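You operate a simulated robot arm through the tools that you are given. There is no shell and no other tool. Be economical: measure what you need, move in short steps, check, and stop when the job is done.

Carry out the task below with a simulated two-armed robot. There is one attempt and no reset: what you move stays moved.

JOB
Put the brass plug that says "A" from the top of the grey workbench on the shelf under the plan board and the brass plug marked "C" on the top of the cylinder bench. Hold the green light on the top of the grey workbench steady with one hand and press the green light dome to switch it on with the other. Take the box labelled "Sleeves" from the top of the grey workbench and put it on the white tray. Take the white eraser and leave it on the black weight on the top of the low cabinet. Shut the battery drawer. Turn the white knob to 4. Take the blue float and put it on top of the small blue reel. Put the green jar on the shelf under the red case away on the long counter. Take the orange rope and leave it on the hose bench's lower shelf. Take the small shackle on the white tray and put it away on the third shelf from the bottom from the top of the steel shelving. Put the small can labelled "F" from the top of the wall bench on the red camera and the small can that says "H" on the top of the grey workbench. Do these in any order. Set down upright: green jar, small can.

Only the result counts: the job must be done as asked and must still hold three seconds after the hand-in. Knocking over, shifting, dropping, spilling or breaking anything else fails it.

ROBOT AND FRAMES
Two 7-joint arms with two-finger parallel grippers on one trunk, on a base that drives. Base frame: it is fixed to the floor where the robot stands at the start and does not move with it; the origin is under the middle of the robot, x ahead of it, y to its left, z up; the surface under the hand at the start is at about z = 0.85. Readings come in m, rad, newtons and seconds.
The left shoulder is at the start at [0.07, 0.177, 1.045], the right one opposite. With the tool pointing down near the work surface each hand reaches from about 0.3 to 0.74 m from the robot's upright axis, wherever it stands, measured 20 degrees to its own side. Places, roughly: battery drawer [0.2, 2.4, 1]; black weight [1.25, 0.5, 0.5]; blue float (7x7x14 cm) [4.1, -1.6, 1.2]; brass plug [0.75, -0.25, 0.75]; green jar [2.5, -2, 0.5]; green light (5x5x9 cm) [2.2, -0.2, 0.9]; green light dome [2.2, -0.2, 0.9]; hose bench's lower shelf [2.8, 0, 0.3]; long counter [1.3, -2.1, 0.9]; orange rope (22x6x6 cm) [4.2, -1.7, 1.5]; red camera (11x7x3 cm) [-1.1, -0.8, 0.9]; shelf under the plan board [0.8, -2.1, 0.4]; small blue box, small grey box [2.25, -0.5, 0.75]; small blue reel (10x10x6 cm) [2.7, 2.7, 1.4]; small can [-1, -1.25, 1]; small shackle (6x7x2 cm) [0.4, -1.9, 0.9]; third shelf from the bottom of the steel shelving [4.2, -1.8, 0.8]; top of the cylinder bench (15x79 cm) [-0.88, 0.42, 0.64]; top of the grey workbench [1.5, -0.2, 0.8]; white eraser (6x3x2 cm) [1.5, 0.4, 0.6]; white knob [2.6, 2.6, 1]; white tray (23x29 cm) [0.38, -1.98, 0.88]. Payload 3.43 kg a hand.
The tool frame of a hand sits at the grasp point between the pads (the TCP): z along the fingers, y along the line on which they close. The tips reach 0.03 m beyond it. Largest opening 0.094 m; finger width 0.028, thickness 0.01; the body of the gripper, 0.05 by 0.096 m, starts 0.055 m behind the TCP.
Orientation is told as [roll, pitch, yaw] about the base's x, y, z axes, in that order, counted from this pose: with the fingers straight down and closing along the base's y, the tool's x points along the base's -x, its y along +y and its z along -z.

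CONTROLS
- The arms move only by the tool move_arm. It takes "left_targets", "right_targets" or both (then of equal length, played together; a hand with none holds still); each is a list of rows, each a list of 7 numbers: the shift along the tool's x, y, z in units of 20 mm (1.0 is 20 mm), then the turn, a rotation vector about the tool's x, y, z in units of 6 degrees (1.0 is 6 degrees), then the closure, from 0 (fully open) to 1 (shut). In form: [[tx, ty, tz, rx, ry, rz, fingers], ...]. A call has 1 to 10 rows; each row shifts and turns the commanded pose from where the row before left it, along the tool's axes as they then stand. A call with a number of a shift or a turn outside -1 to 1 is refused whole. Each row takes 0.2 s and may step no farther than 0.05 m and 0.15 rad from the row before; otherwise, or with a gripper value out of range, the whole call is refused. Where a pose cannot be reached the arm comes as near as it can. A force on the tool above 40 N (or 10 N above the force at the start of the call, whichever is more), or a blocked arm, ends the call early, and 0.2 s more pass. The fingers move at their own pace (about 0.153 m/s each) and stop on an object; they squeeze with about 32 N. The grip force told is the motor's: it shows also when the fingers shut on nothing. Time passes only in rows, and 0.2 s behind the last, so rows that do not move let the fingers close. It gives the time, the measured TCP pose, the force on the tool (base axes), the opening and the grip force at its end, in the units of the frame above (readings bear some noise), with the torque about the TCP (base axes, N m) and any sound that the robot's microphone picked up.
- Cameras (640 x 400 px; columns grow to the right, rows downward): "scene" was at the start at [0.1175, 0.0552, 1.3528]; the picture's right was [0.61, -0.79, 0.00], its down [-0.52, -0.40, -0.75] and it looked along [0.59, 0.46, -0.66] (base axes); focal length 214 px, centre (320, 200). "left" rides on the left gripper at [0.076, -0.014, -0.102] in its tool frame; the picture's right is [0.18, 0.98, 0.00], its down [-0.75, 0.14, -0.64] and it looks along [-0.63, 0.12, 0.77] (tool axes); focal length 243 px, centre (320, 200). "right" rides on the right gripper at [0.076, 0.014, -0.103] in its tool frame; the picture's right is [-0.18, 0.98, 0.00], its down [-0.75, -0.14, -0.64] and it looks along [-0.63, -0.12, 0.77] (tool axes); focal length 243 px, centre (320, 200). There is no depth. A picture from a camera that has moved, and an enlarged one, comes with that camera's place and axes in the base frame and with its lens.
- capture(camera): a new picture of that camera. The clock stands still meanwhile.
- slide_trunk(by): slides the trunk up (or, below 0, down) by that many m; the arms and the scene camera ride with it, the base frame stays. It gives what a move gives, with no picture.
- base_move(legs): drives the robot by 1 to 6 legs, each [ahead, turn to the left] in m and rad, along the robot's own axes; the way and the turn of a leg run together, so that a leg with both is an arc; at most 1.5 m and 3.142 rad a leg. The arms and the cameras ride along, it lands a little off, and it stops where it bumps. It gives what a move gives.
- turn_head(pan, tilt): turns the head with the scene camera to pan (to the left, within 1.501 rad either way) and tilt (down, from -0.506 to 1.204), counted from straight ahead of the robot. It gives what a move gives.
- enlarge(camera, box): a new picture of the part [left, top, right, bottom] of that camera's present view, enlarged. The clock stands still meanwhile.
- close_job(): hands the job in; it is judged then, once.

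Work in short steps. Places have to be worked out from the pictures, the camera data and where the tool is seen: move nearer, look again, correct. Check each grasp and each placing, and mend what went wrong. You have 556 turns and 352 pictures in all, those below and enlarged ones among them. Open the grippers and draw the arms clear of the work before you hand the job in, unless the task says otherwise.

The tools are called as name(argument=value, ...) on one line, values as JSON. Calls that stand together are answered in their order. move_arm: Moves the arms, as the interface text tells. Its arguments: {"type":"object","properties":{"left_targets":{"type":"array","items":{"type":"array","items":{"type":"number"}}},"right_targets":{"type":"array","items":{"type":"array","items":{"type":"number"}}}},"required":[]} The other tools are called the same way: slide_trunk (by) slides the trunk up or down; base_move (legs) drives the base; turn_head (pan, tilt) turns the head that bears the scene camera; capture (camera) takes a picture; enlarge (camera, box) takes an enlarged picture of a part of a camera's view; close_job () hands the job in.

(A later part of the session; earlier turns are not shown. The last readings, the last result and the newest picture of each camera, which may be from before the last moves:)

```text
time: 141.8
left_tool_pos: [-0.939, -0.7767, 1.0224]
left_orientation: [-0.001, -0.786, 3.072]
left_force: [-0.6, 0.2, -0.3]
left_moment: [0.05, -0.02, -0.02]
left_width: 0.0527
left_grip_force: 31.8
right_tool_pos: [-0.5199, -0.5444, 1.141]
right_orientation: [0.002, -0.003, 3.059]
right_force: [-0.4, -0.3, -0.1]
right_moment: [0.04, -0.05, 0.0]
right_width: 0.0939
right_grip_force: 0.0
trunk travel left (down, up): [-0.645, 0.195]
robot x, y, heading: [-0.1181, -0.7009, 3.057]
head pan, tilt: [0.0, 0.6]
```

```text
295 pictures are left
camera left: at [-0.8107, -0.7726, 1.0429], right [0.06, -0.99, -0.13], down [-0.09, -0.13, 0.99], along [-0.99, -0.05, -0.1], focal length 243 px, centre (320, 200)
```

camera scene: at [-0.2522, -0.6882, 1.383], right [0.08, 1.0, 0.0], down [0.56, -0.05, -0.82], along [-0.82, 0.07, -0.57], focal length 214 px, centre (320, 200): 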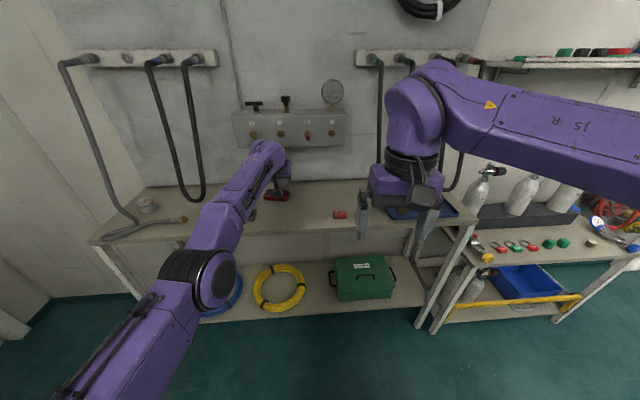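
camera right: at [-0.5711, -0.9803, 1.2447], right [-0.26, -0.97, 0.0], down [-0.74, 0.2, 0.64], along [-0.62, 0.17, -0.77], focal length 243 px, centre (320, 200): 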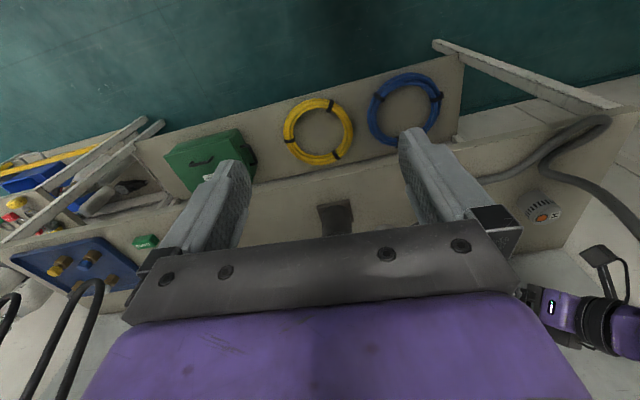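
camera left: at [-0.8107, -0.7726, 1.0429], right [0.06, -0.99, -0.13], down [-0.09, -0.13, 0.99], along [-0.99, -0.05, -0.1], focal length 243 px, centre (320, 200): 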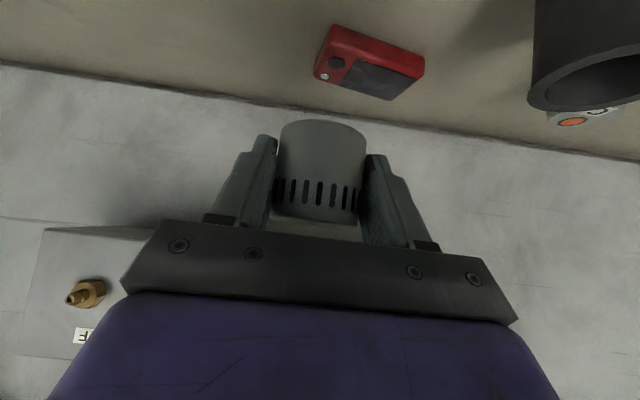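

enlarge(camera="left", box=[280, 0, 480, 125])

enlarge(camera="scene", box=[220, 150, 340, 225])

```text
3.20 times, centred on (380, 62) of left
camera zoom: at [-0.8107, -0.7726, 1.0429], right [0.06, -0.99, -0.13], down [-0.09, -0.13, 0.99], along [-0.99, -0.05, -0.1], focal length 776 px, centre (128, 640)
```

zoom: 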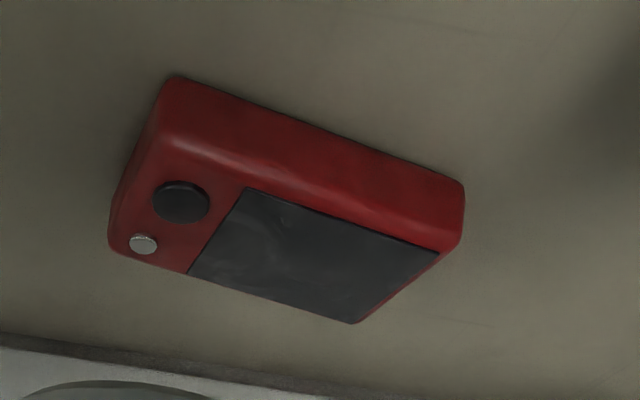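

```text
5.33 times, centred on (280, 188) of scene
camera zoom: at [-0.2522, -0.6882, 1.383], right [0.08, 1.0, 0.0], down [0.56, -0.05, -0.82], along [-0.82, 0.07, -0.57], focal length 1144 px, centre (533, 267)
```

zoom: 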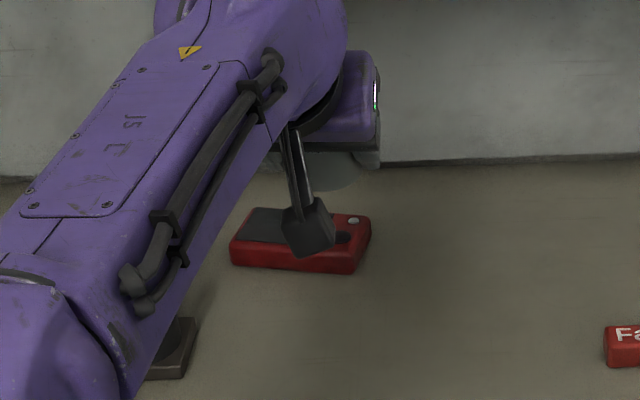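

Red camera's screen centre at about (-1.053,-0.828). Drive ahead 10 cm, then shift left 6 cm and lower to z≈0.94.

base_move(legs=[[0.1, 0]])

move_arm(left_targets=[[0, 1, 0, 0, 0, 0, 1], [0, 1, 0, 0, 0, 0, 1], [0, 1, 0, 0, 0, 0, 1], [0.7, 0, 0.7, 0, 0, 0, 1], [0.7, 0, 0.7, 0, 0, 0, 1], [0.7, 0, 0.7, 0, 0, 0, 1], [0.5, 0, 0.5, 0, 0, 0, 1], [0, 0, 0, 0, 0, 0, 1]])

capture(camera="left")

enlarge(camera="scene", box=[220, 130, 380, 230])

```text
time: 142.9
left_tool_pos: [-1.0343, -0.7693, 1.0245]
left_orientation: [0.0, -0.787, 3.073]
left_force: [0.1, 0.8, -1.0]
left_moment: [0.01, 0.0, -0.01]
left_width: 0.0524
left_grip_force: 32.1
right_tool_pos: [-0.6167, -0.5368, 1.142]
right_orientation: [0.003, -0.004, 3.06]
right_force: [0.2, 0.3, -0.3]
right_moment: [0.01, -0.01, 0.04]
right_width: 0.094
right_grip_force: 0.0
trunk travel left (down, up): [-0.645, 0.195]
robot x, y, heading: [-0.2105, -0.6918, 3.065]
head pan, tilt: [0.0, 0.6]
```

```text
time: 144.7
left_tool_pos: [-1.0546, -0.8281, 0.9504]
left_orientation: [0.0, -0.786, 3.072]
left_force: [-0.5, 0.4, -0.6]
left_moment: [0.01, -0.03, 0.01]
left_width: 0.0523
left_grip_force: 32.2
left hand out of reach, approached as far as the arm can: row 1, 3, 4, 6
right_tool_pos: [-0.6179, -0.5363, 1.1418]
right_orientation: [0.001, -0.001, 3.06]
right_force: [1.2, -0.3, 0.3]
right_moment: [0.0, 0.0, 0.0]
right_width: 0.0939
right_grip_force: 0.0
trunk travel left (down, up): [-0.645, 0.195]
robot x, y, heading: [-0.2189, -0.6936, 3.057]
head pan, tilt: [0.0, 0.6]
```

```text
292 pictures are left
camera left: at [-0.9283, -0.8228, 0.9693], right [0.06, -0.99, -0.13], down [-0.09, -0.13, 0.99], along [-0.99, -0.05, -0.1], focal length 243 px, centre (320, 200)
```

left: 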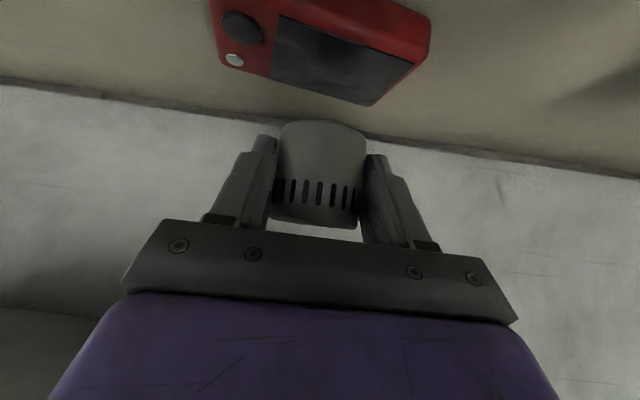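

```text
4.00 times, centred on (300, 180) of scene
camera zoom: at [-0.3501, -0.6802, 1.383], right [0.08, 1.0, 0.0], down [0.56, -0.05, -0.82], along [-0.82, 0.07, -0.57], focal length 858 px, centre (400, 280)
```

zoom: 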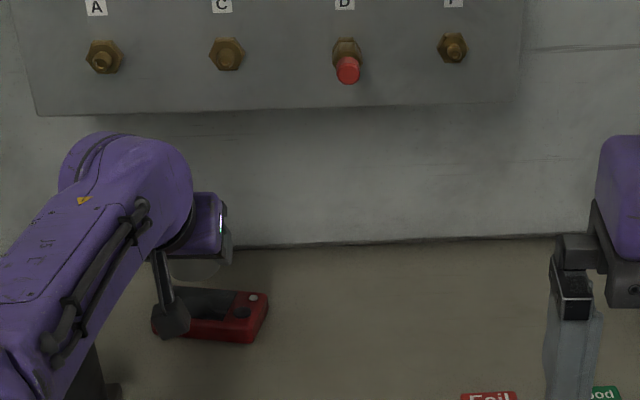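

Centred above the screen. Back 6 mm and lower in small steps until contact.

move_arm(left_targets=[[0.2, 0, -0.2, 0, 0, 0, 1], [0.5, 0, 0.5, 0, 0, 0, 1], [0.25, 0, 0.25, 0, 0, 0, 1], [0, 0, 0, 0, 0, 0, 1]])

move_arm(left_targets=[[0.11, 0, 0.11, 0, 0, 0, 1], [0, 0, 0, 0, 0, 0, 1]])

move_arm(left_targets=[[0.11, 0, 0.11, 0, 0, 0, 1], [0, 0, 0, 0, 0, 0, 1]])

```text
time: 145.7
left_tool_pos: [-1.0546, -0.8253, 0.9294]
left_orientation: [0.0, -0.785, 3.071]
left_force: [-0.1, -0.6, -1.4]
left_moment: [0.01, -0.01, 0.02]
left_width: 0.0522
left_grip_force: 31.4
left hand out of reach, approached as far as the arm can: row 1
right_tool_pos: [-0.6164, -0.5356, 1.1414]
right_orientation: [0.003, -0.001, 3.059]
right_force: [0.5, 0.0, -0.3]
right_moment: [-0.03, -0.04, -0.04]
right_width: 0.0939
right_grip_force: 0.2
trunk travel left (down, up): [-0.645, 0.195]
robot x, y, heading: [-0.2139, -0.6931, 3.061]
head pan, tilt: [0.0, 0.6]
```

```text
time: 146.3
left_tool_pos: [-1.0537, -0.8256, 0.9258]
left_orientation: [0.001, -0.786, 3.074]
left_force: [-0.2, 0.0, -1.3]
left_moment: [0.02, -0.02, 0.01]
left_width: 0.0527
left_grip_force: 32.4
right_tool_pos: [-0.6179, -0.5362, 1.1422]
right_orientation: [0.002, -0.001, 3.059]
right_force: [0.7, 0.6, 0.5]
right_moment: [-0.01, -0.01, -0.01]
right_width: 0.094
right_grip_force: 0.0
trunk travel left (down, up): [-0.645, 0.195]
robot x, y, heading: [-0.2146, -0.6956, 3.059]
head pan, tilt: [0.0, 0.6]
```

```text
time: 146.9
left_tool_pos: [-1.0547, -0.8261, 0.9236]
left_orientation: [-0.001, -0.786, 3.074]
left_force: [0.6, -0.2, -1.1]
left_moment: [0.02, -0.01, 0.02]
left_width: 0.0521
left_grip_force: 31.7
right_tool_pos: [-0.6179, -0.5372, 1.141]
right_orientation: [0.002, -0.001, 3.059]
right_force: [-0.7, -0.3, -0.1]
right_moment: [-0.03, -0.04, -0.04]
right_width: 0.0938
right_grip_force: 0.0
trunk travel left (down, up): [-0.645, 0.195]
robot x, y, heading: [-0.2153, -0.694, 3.058]
head pan, tilt: [0.0, 0.6]
```

Nudge the base back 8 mm to centre the can on the camera, then continue down.

base_move(legs=[[-0.008, 0]])

capture(camera="left")

move_arm(left_targets=[[0.11, 0, 0.11, 0, 0, 0, 1], [0, 0, 0, 0, 0, 0, 1]])

move_arm(left_targets=[[0.11, 0, 0.11, 0, 0, 0, 1], [0, 0, 0, 0, 0, 0, 1]])

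```text
time: 147.7
left_tool_pos: [-1.0475, -0.8268, 0.9235]
left_orientation: [0.0, -0.784, 3.073]
left_force: [-0.3, -0.1, -1.1]
left_moment: [0.04, 0.0, 0.02]
left_width: 0.0526
left_grip_force: 31.2
right_tool_pos: [-0.6112, -0.5374, 1.141]
right_orientation: [0.003, 0.0, 3.058]
right_force: [0.8, -0.8, -0.5]
right_moment: [0.01, 0.03, 0.0]
right_width: 0.0938
right_grip_force: 0.0
trunk travel left (down, up): [-0.645, 0.195]
robot x, y, heading: [-0.2035, -0.6963, 3.063]
head pan, tilt: [0.0, 0.6]
```

```text
290 pictures are left
camera left: at [-0.9207, -0.8218, 0.9427], right [0.06, -0.99, -0.13], down [-0.09, -0.13, 0.99], along [-0.99, -0.05, -0.1], focal length 243 px, centre (320, 200)
```

left: 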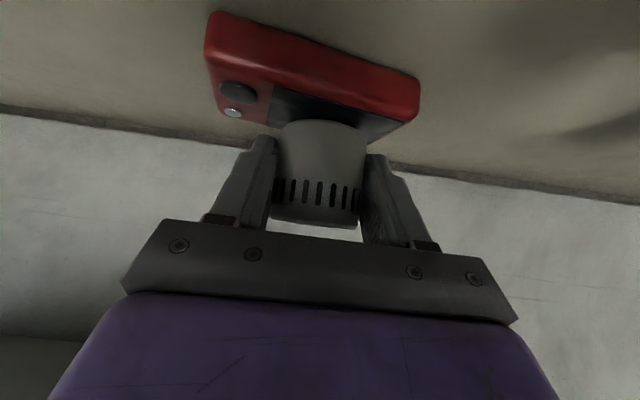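

```text
time: 148.3
left_tool_pos: [-1.0461, -0.8273, 0.9208]
left_orientation: [-0.001, -0.785, 3.073]
left_force: [0.2, 0.0, -1.2]
left_moment: [0.05, 0.0, -0.01]
left_width: 0.0525
left_grip_force: 32.1
right_tool_pos: [-0.6107, -0.5377, 1.142]
right_orientation: [0.001, -0.002, 3.06]
right_force: [0.0, 0.5, 0.1]
right_moment: [0.0, 0.0, 0.0]
right_width: 0.0938
right_grip_force: 0.1
trunk travel left (down, up): [-0.645, 0.195]
robot x, y, heading: [-0.2019, -0.6917, 3.062]
head pan, tilt: [0.0, 0.6]
```

```text
time: 148.9
left_tool_pos: [-1.0461, -0.8271, 0.9174]
left_orientation: [-0.001, -0.785, 3.072]
left_force: [0.2, -0.2, -1.7]
left_moment: [0.0, -0.01, -0.02]
left_width: 0.0522
left_grip_force: 31.7
right_tool_pos: [-0.6099, -0.5375, 1.1423]
right_orientation: [0.001, -0.001, 3.059]
right_force: [1.3, -0.3, 0.2]
right_moment: [0.01, 0.01, 0.02]
right_width: 0.0937
right_grip_force: 0.1
trunk travel left (down, up): [-0.645, 0.195]
robot x, y, heading: [-0.2057, -0.6972, 3.064]
head pan, tilt: [0.0, 0.6]
```

Looks well centred; continue in 3 mm steps.

move_arm(left_targets=[[0.11, 0, 0.11, 0, 0, 0, 1], [0, 0, 0, 0, 0, 0, 1]])

move_arm(left_targets=[[0.11, 0, 0.11, 0, 0, 0, 1], [0, 0, 0, 0, 0, 0, 1]])

capture(camera="left")

```text
time: 149.5
left_tool_pos: [-1.0471, -0.827, 0.916]
left_orientation: [0.0, -0.787, 3.074]
left_force: [-2.1, 0.4, 5.2]
left_moment: [-0.1, 0.12, -0.01]
left_width: 0.0525
left_grip_force: 31.8
right_tool_pos: [-0.6093, -0.5375, 1.1413]
right_orientation: [0.003, -0.001, 3.059]
right_force: [-1.0, 0.2, 0.0]
right_moment: [0.0, -0.03, 0.01]
right_width: 0.094
right_grip_force: 0.1
trunk travel left (down, up): [-0.645, 0.195]
robot x, y, heading: [-0.2035, -0.6961, 3.061]
head pan, tilt: [0.0, 0.6]
```

```text
time: 150.1
left_tool_pos: [-1.0467, -0.8277, 0.9161]
left_orientation: [0.002, -0.793, 3.073]
left_force: [-6.3, -1.4, 17.7]
left_moment: [-0.21, 0.16, -0.09]
left_width: 0.0528
left_grip_force: 32.0
right_tool_pos: [-0.6078, -0.5368, 1.1433]
right_orientation: [0.002, -0.004, 3.06]
right_force: [0.6, -0.3, -1.0]
right_moment: [-0.01, -0.03, 0.03]
right_width: 0.0941
right_grip_force: 0.0
trunk travel left (down, up): [-0.645, 0.195]
robot x, y, heading: [-0.2056, -0.6989, 3.06]
head pan, tilt: [0.0, 0.6]
```

```text
289 pictures are left
camera left: at [-0.9183, -0.8219, 0.9348], right [0.06, -0.99, -0.13], down [-0.08, -0.14, 0.99], along [-0.99, -0.05, -0.09], focal length 243 px, centre (320, 200)
```

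left: 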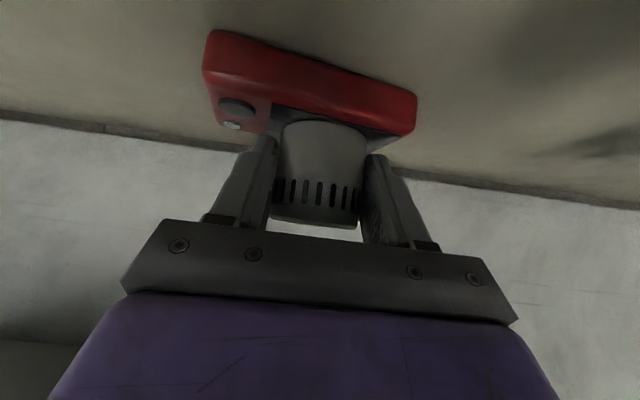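

Resting on the camera (18 N). Ease off 3 mm, open, and withdraw by driving the base straight back.

move_arm(left_targets=[[-0.11, 0, -0.11, 0, 0, 0, 1], [0, 0, 0, 0, 0, 0, 0.5], [0, 0, 0, 0, 0, 0, 0.2], [0, 0, 0, 0, 0, 0, 0.1], [0, 0, 0, 0, 0, 0, 0.1]])

capture(camera="left")

base_move(legs=[[-0.25, 0]])

capture(camera="left")

```text
time: 151.3
left_tool_pos: [-1.0441, -0.8271, 0.9144]
left_orientation: [0.001, -0.784, 3.072]
left_force: [2.4, -1.5, 5.9]
left_moment: [0.24, -0.03, -0.08]
left_width: 0.0835
left_grip_force: 0.0
right_tool_pos: [-0.6087, -0.5382, 1.142]
right_orientation: [0.002, -0.003, 3.057]
right_force: [0.6, 0.6, -0.6]
right_moment: [0.0, -0.01, 0.0]
right_width: 0.0937
right_grip_force: 0.0
trunk travel left (down, up): [-0.645, 0.195]
robot x, y, heading: [-0.2045, -0.6961, 3.06]
head pan, tilt: [0.0, 0.6]
```

```text
288 pictures are left
camera left: at [-0.9178, -0.822, 0.9348], right [0.06, -0.99, -0.13], down [-0.09, -0.13, 0.99], along [-0.99, -0.05, -0.1], focal length 243 px, centre (320, 200)
```

left: 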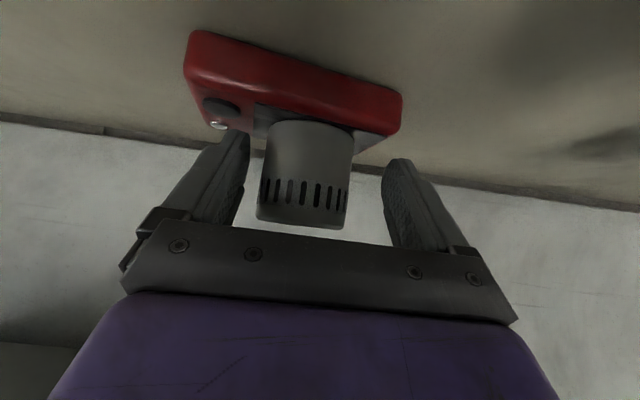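

```text
time: 153.1
left_tool_pos: [-0.8011, -0.8476, 0.9142]
left_orientation: [0.002, -0.782, 3.075]
left_force: [0.1, 1.1, -0.3]
left_moment: [0.01, -0.03, 0.01]
left_width: 0.0848
left_grip_force: 0.1
right_tool_pos: [-0.3661, -0.5575, 1.1422]
right_orientation: [0.001, -0.001, 3.061]
right_force: [0.6, 0.1, 0.5]
right_moment: [0.01, 0.01, 0.01]
right_width: 0.0938
right_grip_force: 0.0
trunk travel left (down, up): [-0.645, 0.195]
robot x, y, heading: [0.0434, -0.7137, 3.063]
head pan, tilt: [0.0, 0.6]
```

```text
287 pictures are left
camera left: at [-0.6743, -0.8432, 0.9343], right [0.07, -0.99, -0.13], down [-0.09, -0.13, 0.99], along [-0.99, -0.05, -0.1], focal length 243 px, centre (320, 200)
```

left: 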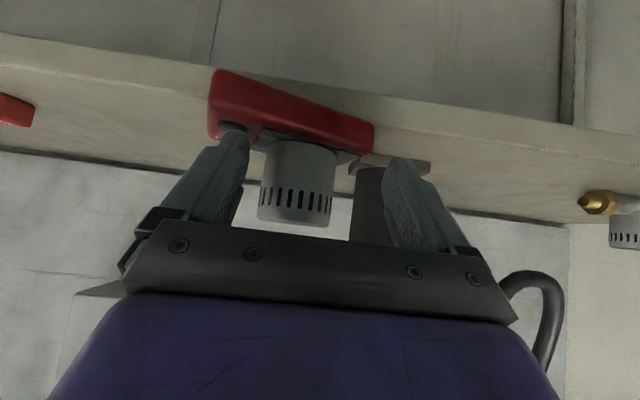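

The red camera seems to have been dragged along. Check with the scene camera.

capture(camera="scene")

enlarge(camera="scene", box=[160, 120, 340, 240])

```text
286 pictures are left
camera scene: at [-0.0975, -0.7008, 1.383], right [0.08, 1.0, 0.0], down [0.56, -0.05, -0.83], along [-0.82, 0.07, -0.56], focal length 214 px, centre (320, 200)
```

scene: 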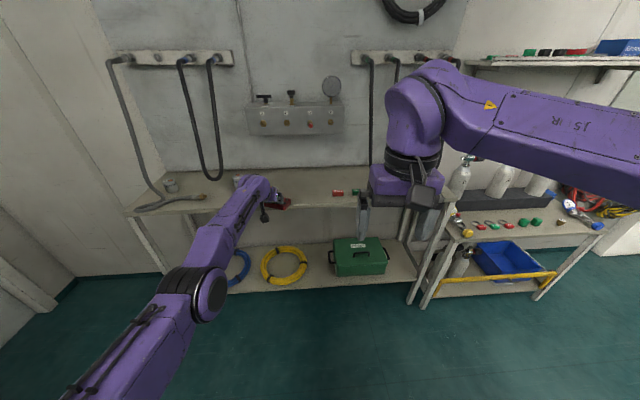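

```text
3.33 times, centred on (250, 180) of scene
camera zoom: at [-0.0975, -0.7008, 1.383], right [0.08, 1.0, 0.0], down [0.56, -0.05, -0.83], along [-0.82, 0.07, -0.56], focal length 715 px, centre (553, 267)
```

zoom: 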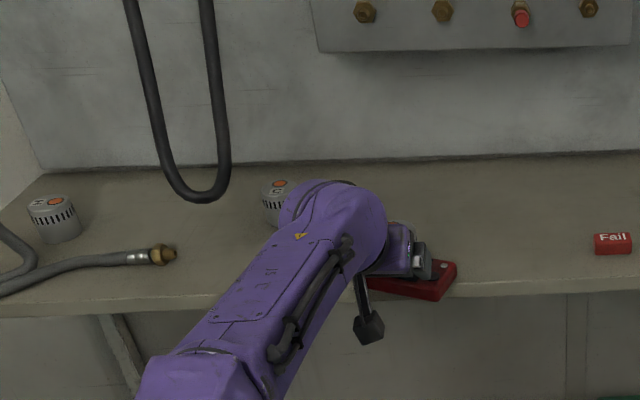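

The fingertip dragged the camera toward the bench edge. I lift the fingers 8 mm clear, re-grip the can, lift it off, then put the camera back in its place with the right hand.

move_arm(left_targets=[[-0.28, 0, -0.28, 0, 0, 0, 0.1], [0, 0, 0, 0, 0, 0, 0.1]])

capture(camera="left")

```text
time: 153.7
left_tool_pos: [-0.8007, -0.848, 0.9225]
left_orientation: [0.001, -0.785, 3.075]
left_force: [-0.3, 0.5, -0.1]
left_moment: [-0.03, 0.01, -0.01]
left_width: 0.0845
left_grip_force: 0.2
right_tool_pos: [-0.3653, -0.5577, 1.1415]
right_orientation: [0.001, -0.001, 3.06]
right_force: [0.3, 0.1, 1.3]
right_moment: [0.01, -0.02, -0.04]
right_width: 0.0939
right_grip_force: 0.0
trunk travel left (down, up): [-0.645, 0.195]
robot x, y, heading: [0.0378, -0.7167, 3.061]
head pan, tilt: [0.0, 0.6]
```

```text
284 pictures are left
camera left: at [-0.6744, -0.8436, 0.9429], right [0.06, -0.99, -0.13], down [-0.09, -0.14, 0.99], along [-0.99, -0.05, -0.1], focal length 243 px, centre (320, 200)
```

left: 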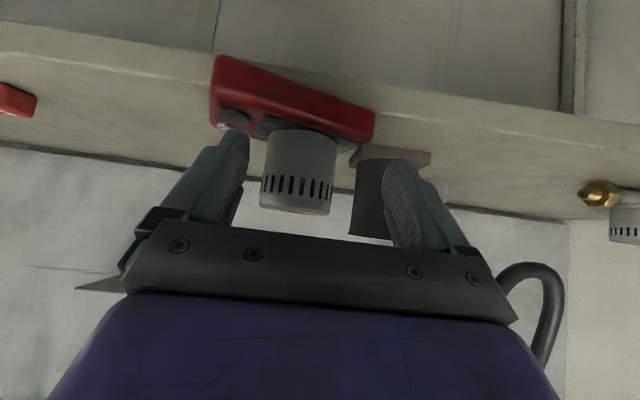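

The can is ~4.5 cm ahead and 1.5 cm to the right of the hand. Move the base ahead 4.5 cm, hand right 1.5 cm, then close on the can.

move_arm(left_targets=[[0, -0.75, 0, 0, 0, 0, 0], [0, 0, 0, 0, 0, 0, 0]])

base_move(legs=[[0.045, 0]])

capture(camera="left")

```text
time: 154.3
left_tool_pos: [-0.8004, -0.8351, 0.9228]
left_orientation: [0.0, -0.783, 3.076]
left_force: [-1.2, -0.4, 0.4]
left_moment: [0.01, -0.01, 0.0]
left_width: 0.0941
left_grip_force: 0.2
right_tool_pos: [-0.3658, -0.5595, 1.1421]
right_orientation: [0.001, -0.002, 3.062]
right_force: [-0.1, -0.1, 0.1]
right_moment: [-0.01, -0.02, -0.02]
right_width: 0.0942
right_grip_force: 0.0
trunk travel left (down, up): [-0.645, 0.195]
robot x, y, heading: [0.0401, -0.7173, 3.062]
head pan, tilt: [0.0, 0.6]
```

```text
time: 155.2
left_tool_pos: [-0.8387, -0.8303, 0.9279]
left_orientation: [0.0, -0.791, 3.075]
left_force: [1.1, 0.2, 0.7]
left_moment: [0.04, 0.03, -0.01]
left_width: 0.0941
left_grip_force: 0.0
right_tool_pos: [-0.4025, -0.5552, 1.145]
right_orientation: [0.001, -0.009, 3.061]
right_force: [1.0, -0.5, 0.1]
right_moment: [0.03, 0.0, 0.03]
right_width: 0.094
right_grip_force: 0.1
trunk travel left (down, up): [-0.645, 0.195]
robot x, y, heading: [-0.0051, -0.7123, 3.061]
head pan, tilt: [0.0, 0.6]
```

```text
283 pictures are left
camera left: at [-0.7118, -0.8254, 0.9473], right [0.06, -0.99, -0.13], down [-0.08, -0.14, 0.99], along [-0.99, -0.05, -0.09], focal length 243 px, centre (320, 200)
```

left: 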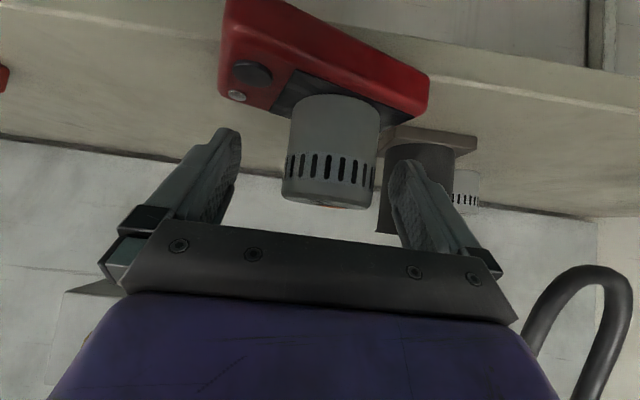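

Slightly left, then close on the can.

move_arm(left_targets=[[0, 0.2, 0, 0, 0, 0, 0.2], [0, 0.25, 0, 0, 0, 0, 0.25], [0, 0, 0, 0, 0, 0, 1], [0, 0, 0, 0, 0, 0, 1], [0, 0, 0, 0, 0, 0, 1]])

capture(camera="left")

```text
time: 156.4
left_tool_pos: [-0.8435, -0.8401, 0.9255]
left_orientation: [0.003, -0.789, 3.075]
left_force: [-3.8, 0.0, 10.8]
left_moment: [-0.22, 0.21, -0.07]
left_width: 0.0519
left_grip_force: 31.9
right_tool_pos: [-0.4094, -0.5555, 1.1417]
right_orientation: [0.003, -0.004, 3.061]
right_force: [0.1, -0.2, 0.0]
right_moment: [-0.01, 0.0, -0.01]
right_width: 0.094
right_grip_force: 0.1
trunk travel left (down, up): [-0.645, 0.195]
robot x, y, heading: [-0.0064, -0.7081, 3.062]
head pan, tilt: [0.0, 0.6]
```

```text
282 pictures are left
camera left: at [-0.717, -0.8343, 0.9451], right [0.06, -0.99, -0.13], down [-0.09, -0.14, 0.99], along [-0.99, -0.05, -0.09], focal length 243 px, centre (320, 200)
```

left: 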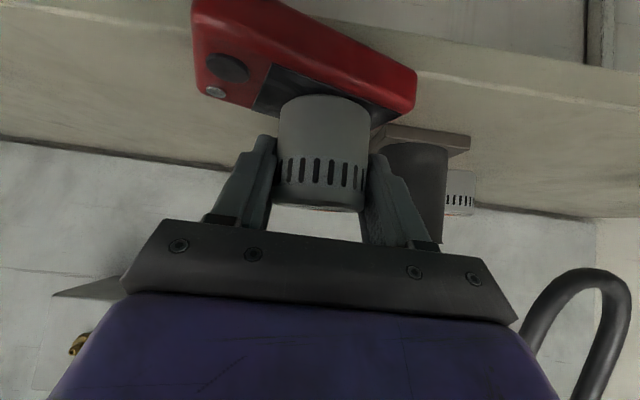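

Gripped. Lift straight up.

move_arm(left_targets=[[-0.3, 0, -0.3, 0, 0, 0, 1], [-0.5, 0, -0.5, 0, 0, 0, 1], [-0.7, 0, -0.7, 0, 0, 0, 1], [-0.7, 0, -0.7, 0, 0, 0, 1], [-0.7, 0, -0.7, 0, 0, 0, 1], [-0.7, 0, -0.7, 0, 0, 0, 1], [0, 0, 0, 0, 0, 0, 1]])

capture(camera="left")

capture(camera="scene")

```text
time: 158.0
left_tool_pos: [-0.8383, -0.8401, 1.0213]
left_orientation: [0.0, -0.784, 3.076]
left_force: [0.3, 0.1, -0.3]
left_moment: [0.01, 0.0, 0.0]
left_width: 0.0518
left_grip_force: 31.9
left hand out of reach, approached as far as the arm can: row 6
right_tool_pos: [-0.4109, -0.5549, 1.1423]
right_orientation: [0.002, -0.001, 3.062]
right_force: [-0.6, -0.3, 0.0]
right_moment: [-0.01, 0.0, 0.03]
right_width: 0.0939
right_grip_force: 0.0
trunk travel left (down, up): [-0.645, 0.195]
robot x, y, heading: [-0.0045, -0.7076, 3.064]
head pan, tilt: [0.0, 0.6]
```

```text
281 pictures are left
camera left: at [-0.7124, -0.8361, 1.0418], right [0.07, -0.99, -0.13], down [-0.09, -0.13, 0.99], along [-0.99, -0.05, -0.1], focal length 243 px, centre (320, 200)
```

left: 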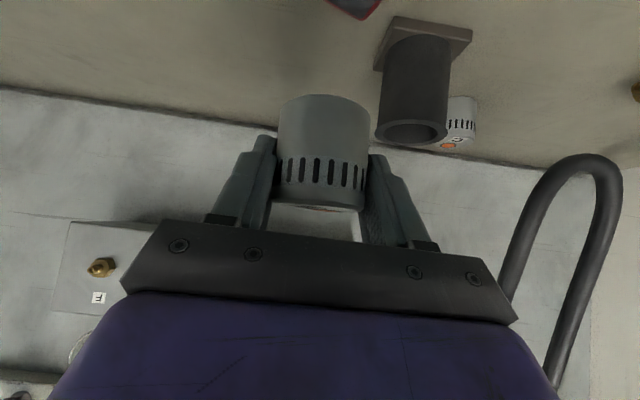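

```text
280 pictures are left
camera scene: at [-0.1421, -0.6977, 1.3829], right [0.08, 1.0, 0.0], down [0.56, -0.05, -0.82], along [-0.82, 0.07, -0.57], focal length 214 px, centre (320, 200)
```

scene: 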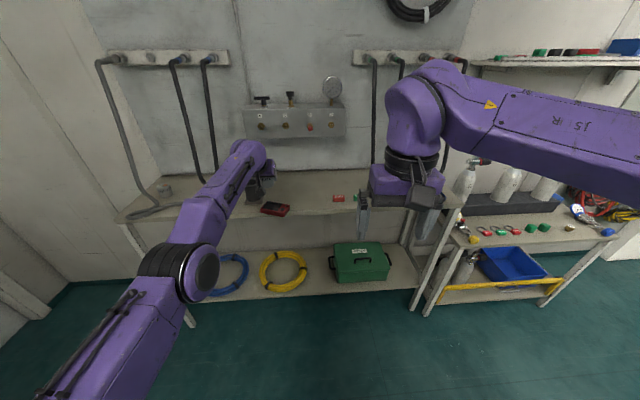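

enlarge(camera="scene", box=[220, 160, 380, 260])

enlarge(camera="right", box=[240, 100, 480, 250])

```text
4.00 times, centred on (300, 210) of scene
camera zoom: at [-0.1421, -0.6977, 1.3829], right [0.08, 1.0, 0.0], down [0.56, -0.05, -0.82], along [-0.82, 0.07, -0.57], focal length 858 px, centre (400, 160)
```

zoom: 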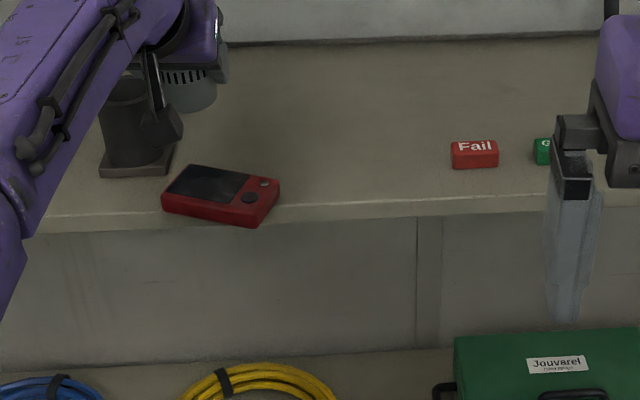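

```text
2.67 times, centred on (360, 175) of right
camera zoom: at [-0.334, -0.5756, 1.2447], right [-0.26, -0.96, 0.0], down [-0.74, 0.2, 0.64], along [-0.62, 0.17, -0.77], focal length 647 px, centre (213, 267)
```

zoom: 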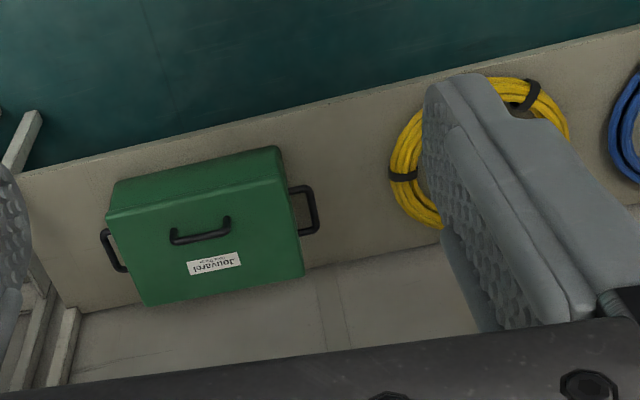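

The camera is half over the edge, so it must be pushed back from the front, gently. I'll first set the can F down temporarily on free bench space at about (-0.97,-0.67).

move_arm(left_targets=[[0, -1, 0, 0, 0, 0, 1], [0, -1, 0, 0, 0, 0, 1], [0, -1, 0, 0, 0, 0, 1], [0, -1, 0, 0, 0, 0, 1], [0, -1, 0, 0, 0, 0, 1], [0, -1, 0, 0, 0, 0, 1], [0, -1, 0, 0, 0, 0, 1], [0, -1, 0, 0, 0, 0, 1]])

base_move(legs=[[0.14, 0]])

capture(camera="left")

enlarge(camera="scene", box=[200, 140, 400, 265])

```text
time: 159.8
left_tool_pos: [-0.8017, -0.7142, 1.0222]
left_orientation: [0.002, -0.783, 3.076]
left_force: [-0.3, 1.0, -0.5]
left_moment: [0.0, 0.0, 0.01]
left_width: 0.0519
left_grip_force: 32.7
left hand out of reach, approached as far as the arm can: row 2, 3, 4, 5, 6, 7, 8
right_tool_pos: [-0.4093, -0.554, 1.1425]
right_orientation: [0.002, -0.001, 3.062]
right_force: [0.2, 0.0, 0.5]
right_moment: [0.0, 0.01, 0.0]
right_width: 0.094
right_grip_force: 0.1
trunk travel left (down, up): [-0.645, 0.195]
robot x, y, heading: [-0.0075, -0.7134, 3.06]
head pan, tilt: [0.0, 0.6]
```

```text
time: 161.1
left_tool_pos: [-0.9413, -0.7019, 1.0216]
left_orientation: [-0.001, -0.787, 3.071]
left_force: [0.2, -0.3, -1.2]
left_moment: [0.01, 0.01, -0.01]
left_width: 0.0518
left_grip_force: 31.5
right_tool_pos: [-0.5475, -0.5436, 1.1426]
right_orientation: [0.002, -0.003, 3.058]
right_force: [-0.3, 0.7, -0.2]
right_moment: [-0.02, 0.0, -0.03]
right_width: 0.094
right_grip_force: 0.1
trunk travel left (down, up): [-0.645, 0.195]
robot x, y, heading: [-0.1445, -0.6991, 3.056]
head pan, tilt: [0.0, 0.6]
```

```text
277 pictures are left
camera left: at [-0.8142, -0.6963, 1.0419], right [0.06, -0.99, -0.13], down [-0.09, -0.13, 0.99], along [-0.99, -0.05, -0.1], focal length 243 px, centre (320, 200)
```

left: 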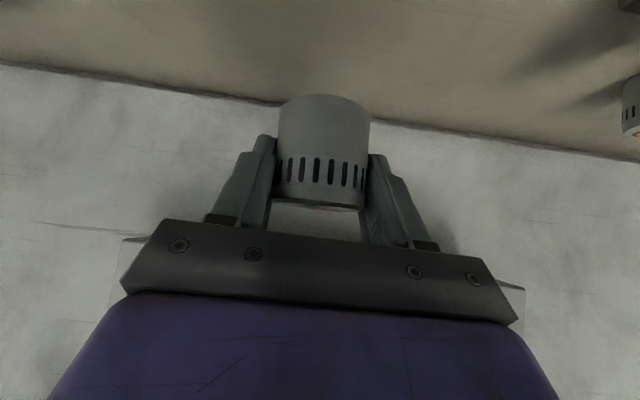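

```text
3.20 times, centred on (300, 202) of scene
camera zoom: at [-0.2807, -0.6858, 1.3831], right [0.08, 1.0, 0.0], down [0.56, -0.05, -0.83], along [-0.82, 0.07, -0.56], focal length 686 px, centre (384, 192)
```

zoom: 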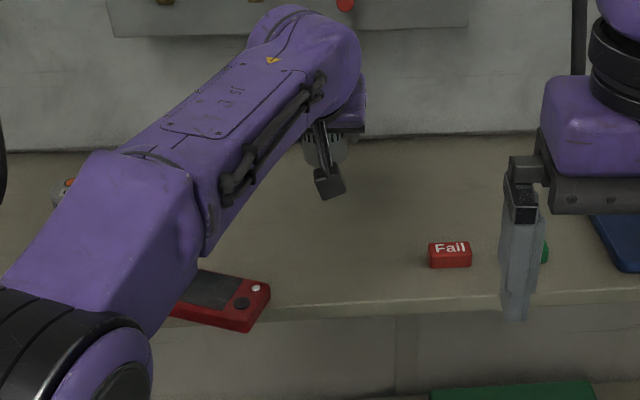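

Forearm clears the camera. Lower the can here at (-0.94,-0.70): 10.5 cm, then small steps.

move_arm(left_targets=[[0.7, 0, 0.7, 0, 0, 0, 1], [0.7, 0, 0.7, 0, 0, 0, 1], [0.7, 0, 0.7, 0, 0, 0, 1], [0.7, 0, 0.7, 0, 0, 0, 1], [0.7, 0, 0.7, 0, 0, 0, 1], [0, 0, 0, 0, 0, 0, 1]])

enlarge(camera="scene", box=[200, 140, 400, 265])

```text
time: 162.5
left_tool_pos: [-0.9406, -0.698, 0.9234]
left_orientation: [0.0, -0.783, 3.071]
left_force: [1.1, -0.3, -1.6]
left_moment: [0.03, 0.01, 0.03]
left_width: 0.0516
left_grip_force: 32.0
right_tool_pos: [-0.5475, -0.5422, 1.1427]
right_orientation: [0.002, -0.004, 3.057]
right_force: [-0.3, 0.5, 0.2]
right_moment: [-0.01, -0.02, 0.01]
right_width: 0.0942
right_grip_force: 0.1
trunk travel left (down, up): [-0.645, 0.195]
robot x, y, heading: [-0.1484, -0.7049, 3.062]
head pan, tilt: [0.0, 0.6]
```

```text
3.20 times, centred on (300, 202) of scene
camera zoom: at [-0.2811, -0.6857, 1.383], right [0.08, 1.0, 0.0], down [0.56, -0.05, -0.83], along [-0.82, 0.07, -0.56], focal length 686 px, centre (384, 192)
```

zoom: 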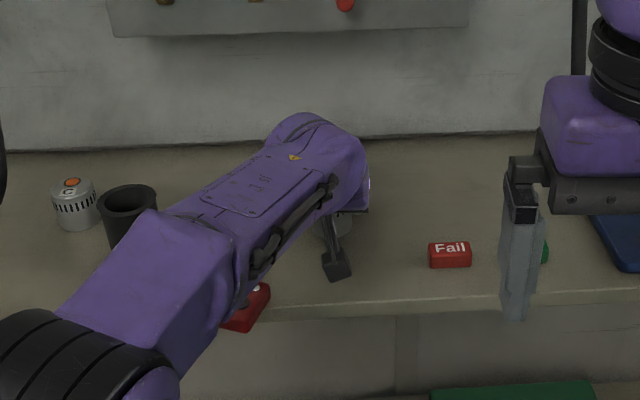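

move_arm(left_targets=[[0.35, 0, 0.35, 0, 0, 0, 1], [0.15, 0, 0.15, 0, 0, 0, 1], [0, 0, 0, 0, 0, 0, 1]])

move_arm(left_targets=[[0.11, 0, 0.11, 0, 0, 0, 1], [0.05, 0, 0.05, 0, 0, 0, 1], [0, 0, 0, 0, 0, 0, 1]])

capture(camera="left")

```text
time: 163.3
left_tool_pos: [-0.9423, -0.6996, 0.9098]
left_orientation: [0.0, -0.784, 3.072]
left_force: [-0.7, -0.1, -0.2]
left_moment: [-0.01, 0.03, 0.01]
left_width: 0.0519
left_grip_force: 31.5
right_tool_pos: [-0.5494, -0.5419, 1.1421]
right_orientation: [0.003, -0.002, 3.057]
right_force: [0.6, -0.1, 0.5]
right_moment: [0.01, 0.02, 0.0]
right_width: 0.0941
right_grip_force: 0.0
trunk travel left (down, up): [-0.645, 0.195]
robot x, y, heading: [-0.1463, -0.6998, 3.059]
head pan, tilt: [0.0, 0.6]
```

```text
time: 164.1
left_tool_pos: [-0.9413, -0.6999, 0.9047]
left_orientation: [0.0, -0.783, 3.072]
left_force: [-0.2, 0.6, -0.7]
left_moment: [0.02, 0.01, -0.01]
left_width: 0.0518
left_grip_force: 32.5
right_tool_pos: [-0.5493, -0.542, 1.1414]
right_orientation: [0.001, -0.002, 3.058]
right_force: [-0.5, 1.2, 0.3]
right_moment: [-0.02, 0.01, -0.04]
right_width: 0.0941
right_grip_force: 0.0
trunk travel left (down, up): [-0.645, 0.195]
robot x, y, heading: [-0.1453, -0.705, 3.06]
head pan, tilt: [0.0, 0.6]
```

```text
274 pictures are left
camera left: at [-0.8147, -0.6955, 0.9244], right [0.06, -0.99, -0.13], down [-0.09, -0.13, 0.99], along [-0.99, -0.05, -0.1], focal length 243 px, centre (320, 200)
```

left: 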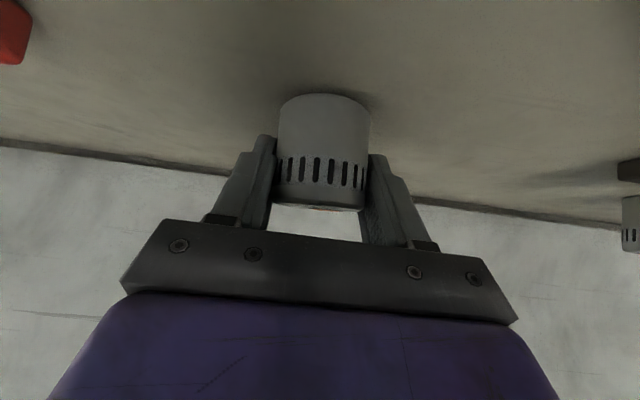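

move_arm(left_targets=[[0.11, 0, 0.11, 0, 0, 0, 1], [0, 0, 0, 0, 0, 0, 1]])

move_arm(left_targets=[[0.11, 0, 0.11, 0, 0, 0, 1], [0, 0, 0, 0, 0, 0, 1]])

```text
time: 164.7
left_tool_pos: [-0.9414, -0.7005, 0.903]
left_orientation: [0.003, -0.784, 3.072]
left_force: [-1.3, 0.2, 1.4]
left_moment: [-0.07, 0.02, -0.04]
left_width: 0.0517
left_grip_force: 32.2
right_tool_pos: [-0.5489, -0.5417, 1.1424]
right_orientation: [0.002, -0.004, 3.057]
right_force: [0.9, 0.5, -0.3]
right_moment: [-0.01, -0.02, 0.05]
right_width: 0.094
right_grip_force: 0.1
trunk travel left (down, up): [-0.645, 0.195]
robot x, y, heading: [-0.1434, -0.7, 3.061]
head pan, tilt: [0.0, 0.6]
```

```text
time: 165.3
left_tool_pos: [-0.9411, -0.6998, 0.9021]
left_orientation: [-0.002, -0.79, 3.071]
left_force: [-1.8, 0.7, 13.8]
left_moment: [-0.25, 0.11, -0.05]
left_width: 0.0517
left_grip_force: 32.5
right_tool_pos: [-0.5466, -0.5423, 1.143]
right_orientation: [0.002, -0.004, 3.057]
right_force: [-0.9, -0.3, -0.7]
right_moment: [-0.01, 0.01, 0.0]
right_width: 0.0938
right_grip_force: 0.1
trunk travel left (down, up): [-0.645, 0.195]
robot x, y, heading: [-0.1435, -0.6984, 3.059]
head pan, tilt: [0.0, 0.6]
```

Down. Open, rise 10 cm, then back off to get in front of the red camera.

move_arm(left_targets=[[-0.08, 0, -0.08, 0, 0, 0, 1], [0, 0, 0, 0, 0, 0, 0.5], [0, 0, 0, 0, 0, 0, 0.1], [0, 0, 0, 0, 0, 0, 0.1], [-0.5, 0, -0.5, 0, 0, 0, 0.1], [-0.7, 0, -0.7, 0, 0, 0, 0.1], [-0.7, 0, -0.7, 0, 0, 0, 0.1], [-0.7, 0, -0.7, 0, 0, 0, 0.1], [-0.7, 0, -0.7, 0, 0, 0, 0.1], [-0.7, 0, -0.7, 0, 0, 0, 0.1]])

base_move(legs=[[-0.3, 0]])

capture(camera="scene")

capture(camera="left")

```text
time: 167.5
left_tool_pos: [-0.9431, -0.7025, 1.0142]
left_orientation: [0.003, -0.782, 3.071]
left_force: [0.2, -0.2, 0.4]
left_moment: [-0.01, 0.01, 0.03]
left_width: 0.0847
left_grip_force: 0.1
right_tool_pos: [-0.5481, -0.5425, 1.142]
right_orientation: [0.0, -0.005, 3.057]
right_force: [0.8, -0.6, 0.2]
right_moment: [0.01, 0.0, 0.01]
right_width: 0.094
right_grip_force: 0.0
trunk travel left (down, up): [-0.645, 0.195]
robot x, y, heading: [-0.1416, -0.7032, 3.057]
head pan, tilt: [0.0, 0.6]
```

```text
time: 169.5
left_tool_pos: [-0.6462, -0.7251, 1.0126]
left_orientation: [0.0, -0.782, 3.067]
left_force: [0.3, 0.0, 0.1]
left_moment: [0.03, 0.02, 0.03]
left_width: 0.0846
left_grip_force: 0.2
right_tool_pos: [-0.2527, -0.5658, 1.1416]
right_orientation: [0.001, -0.001, 3.055]
right_force: [0.2, 0.6, 0.0]
right_moment: [0.01, 0.02, -0.03]
right_width: 0.0941
right_grip_force: 0.0
trunk travel left (down, up): [-0.645, 0.195]
robot x, y, heading: [0.1503, -0.7274, 3.052]
head pan, tilt: [0.0, 0.6]
```

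```text
273 pictures are left
camera scene: at [0.0146, -0.7104, 1.383], right [0.09, 1.0, 0.0], down [0.56, -0.05, -0.82], along [-0.82, 0.07, -0.57], focal length 214 px, centre (320, 200)
```

scene: 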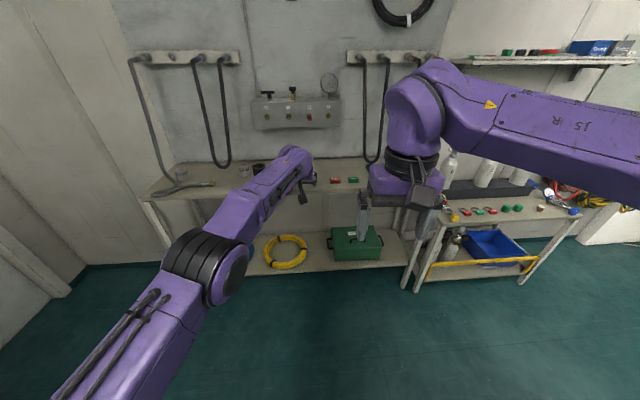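

```text
272 pictures are left
camera left: at [-0.5202, -0.7204, 1.0329], right [0.06, -0.99, -0.13], down [-0.09, -0.13, 0.99], along [-0.99, -0.05, -0.1], focal length 243 px, centre (320, 200)
```

left: 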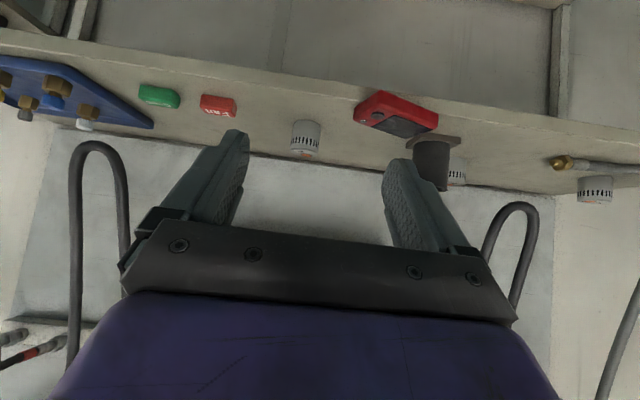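

enlarge(camera="left", box=[330, 70, 490, 170])

```text
4.00 times, centred on (410, 120) of left
camera zoom: at [-0.5202, -0.7204, 1.0329], right [0.06, -0.99, -0.13], down [-0.09, -0.13, 0.99], along [-0.99, -0.05, -0.1], focal length 970 px, centre (-40, 520)
```

zoom: 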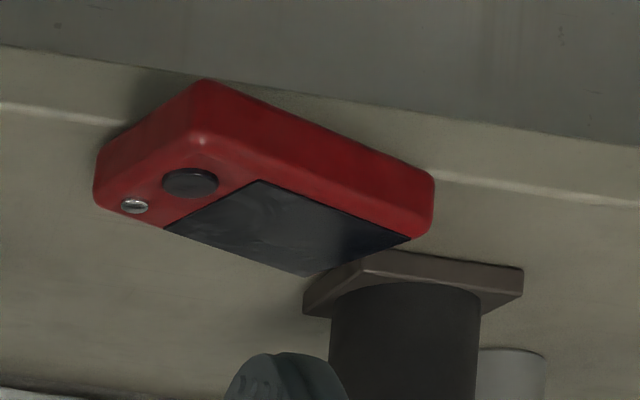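

Camera now at ≈(-0.853,-0.832), turned 22° (originally ≈(-1.057,-0.818) at 12°). I'll push it back with two half-open fingertips. First: tilt the left hand to 20° from vertical, turn to yaw 2.93, and reposition it.

move_arm(left_targets=[[0.5, 1, -0.5, 0, 1, 0, 0.2], [0.5, 1, -0.5, 0, 1, 0, 0.2], [0.5, 1, -0.5, 0, 1, 0, 0.2], [0.5, 1, -0.5, 0, 1, 0, 0.2], [0.3, 1, -0.3, 0, 0.2, 0, 0.2], [0, 1, 0, 0.34, 0, 0.94, 0.2], [0, 1, 0, 0.1, 0, 0.3, 0.2]])

capture(camera="left")

```text
time: 171.1
left_tool_pos: [-0.597, -0.87, 1.0267]
left_orientation: [0.0, -0.343, 2.931]
left_force: [0.3, 0.0, -0.2]
left_moment: [0.05, -0.02, -0.02]
left_width: 0.0752
left_grip_force: 0.0
right_tool_pos: [-0.252, -0.5669, 1.1425]
right_orientation: [-0.002, -0.002, 3.056]
right_force: [0.0, -0.6, 0.3]
right_moment: [0.01, -0.04, 0.02]
right_width: 0.094
right_grip_force: 0.1
trunk travel left (down, up): [-0.645, 0.195]
robot x, y, heading: [0.1478, -0.7249, 3.058]
head pan, tilt: [0.0, 0.6]
```

```text
270 pictures are left
camera left: at [-0.4886, -0.8792, 1.0983], right [-0.04, -1.0, -0.06], down [-0.51, -0.03, 0.86], along [-0.86, 0.06, -0.51], focal length 243 px, centre (320, 200)
```

left: 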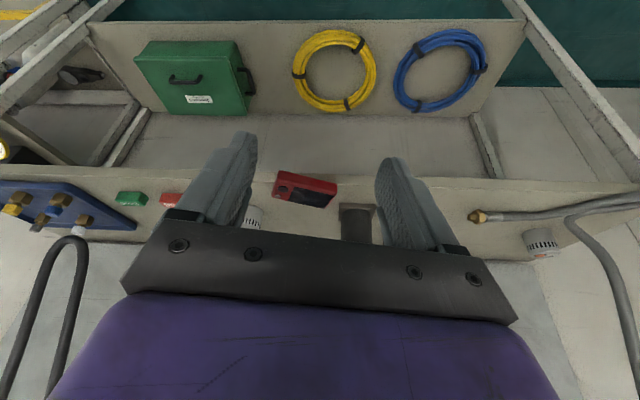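

move_arm(left_targets=[[0.34, 0, 0.94, 0, 0, 0, 0.2], [0.34, 0, 0.94, 0, 0, 0, 0.2], [0.34, 0, 0.94, 0, 0, 0, 0.2], [0.34, 0, 0.94, 0, 0, 0, 0.2], [0.34, 0, 0.94, 0, 0, 0, 0.2], [0.34, 0, 0.94, 0, 0, 0, 0.2], [0.3, 0, 0.84, 0, 0, 0, 0.2]])

base_move(legs=[[0.14, 0]])

capture(camera="left")

```text
time: 172.7
left_tool_pos: [-0.5955, -0.8701, 0.8882]
left_orientation: [0.001, -0.345, 2.931]
left_force: [1.2, -0.6, 0.2]
left_moment: [-0.02, 0.02, 0.0]
left_width: 0.0751
left_grip_force: 0.0
right_tool_pos: [-0.252, -0.5656, 1.1425]
right_orientation: [0.0, -0.002, 3.055]
right_force: [-0.7, 1.0, 0.2]
right_moment: [0.02, -0.04, 0.01]
right_width: 0.0941
right_grip_force: 0.0
trunk travel left (down, up): [-0.645, 0.195]
robot x, y, heading: [0.1537, -0.7287, 3.055]
head pan, tilt: [0.0, 0.6]
```

```text
time: 174.1
left_tool_pos: [-0.7312, -0.8569, 0.889]
left_orientation: [0.001, -0.346, 2.929]
left_force: [0.2, 0.3, -0.2]
left_moment: [0.01, -0.01, -0.03]
left_width: 0.0751
left_grip_force: 0.1
right_tool_pos: [-0.3872, -0.5542, 1.1418]
right_orientation: [0.002, -0.003, 3.053]
right_force: [0.4, 0.1, -0.6]
right_moment: [0.03, -0.02, 0.0]
right_width: 0.0941
right_grip_force: 0.0
trunk travel left (down, up): [-0.645, 0.195]
robot x, y, heading: [0.0149, -0.7142, 3.05]
head pan, tilt: [0.0, 0.6]
```

```text
269 pictures are left
camera left: at [-0.6233, -0.8661, 0.9608], right [-0.04, -1.0, -0.06], down [-0.51, -0.03, 0.86], along [-0.86, 0.06, -0.51], focal length 243 px, centre (320, 200)
```

left: 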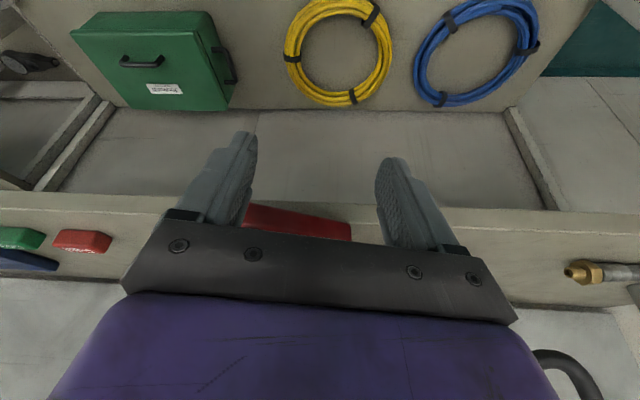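

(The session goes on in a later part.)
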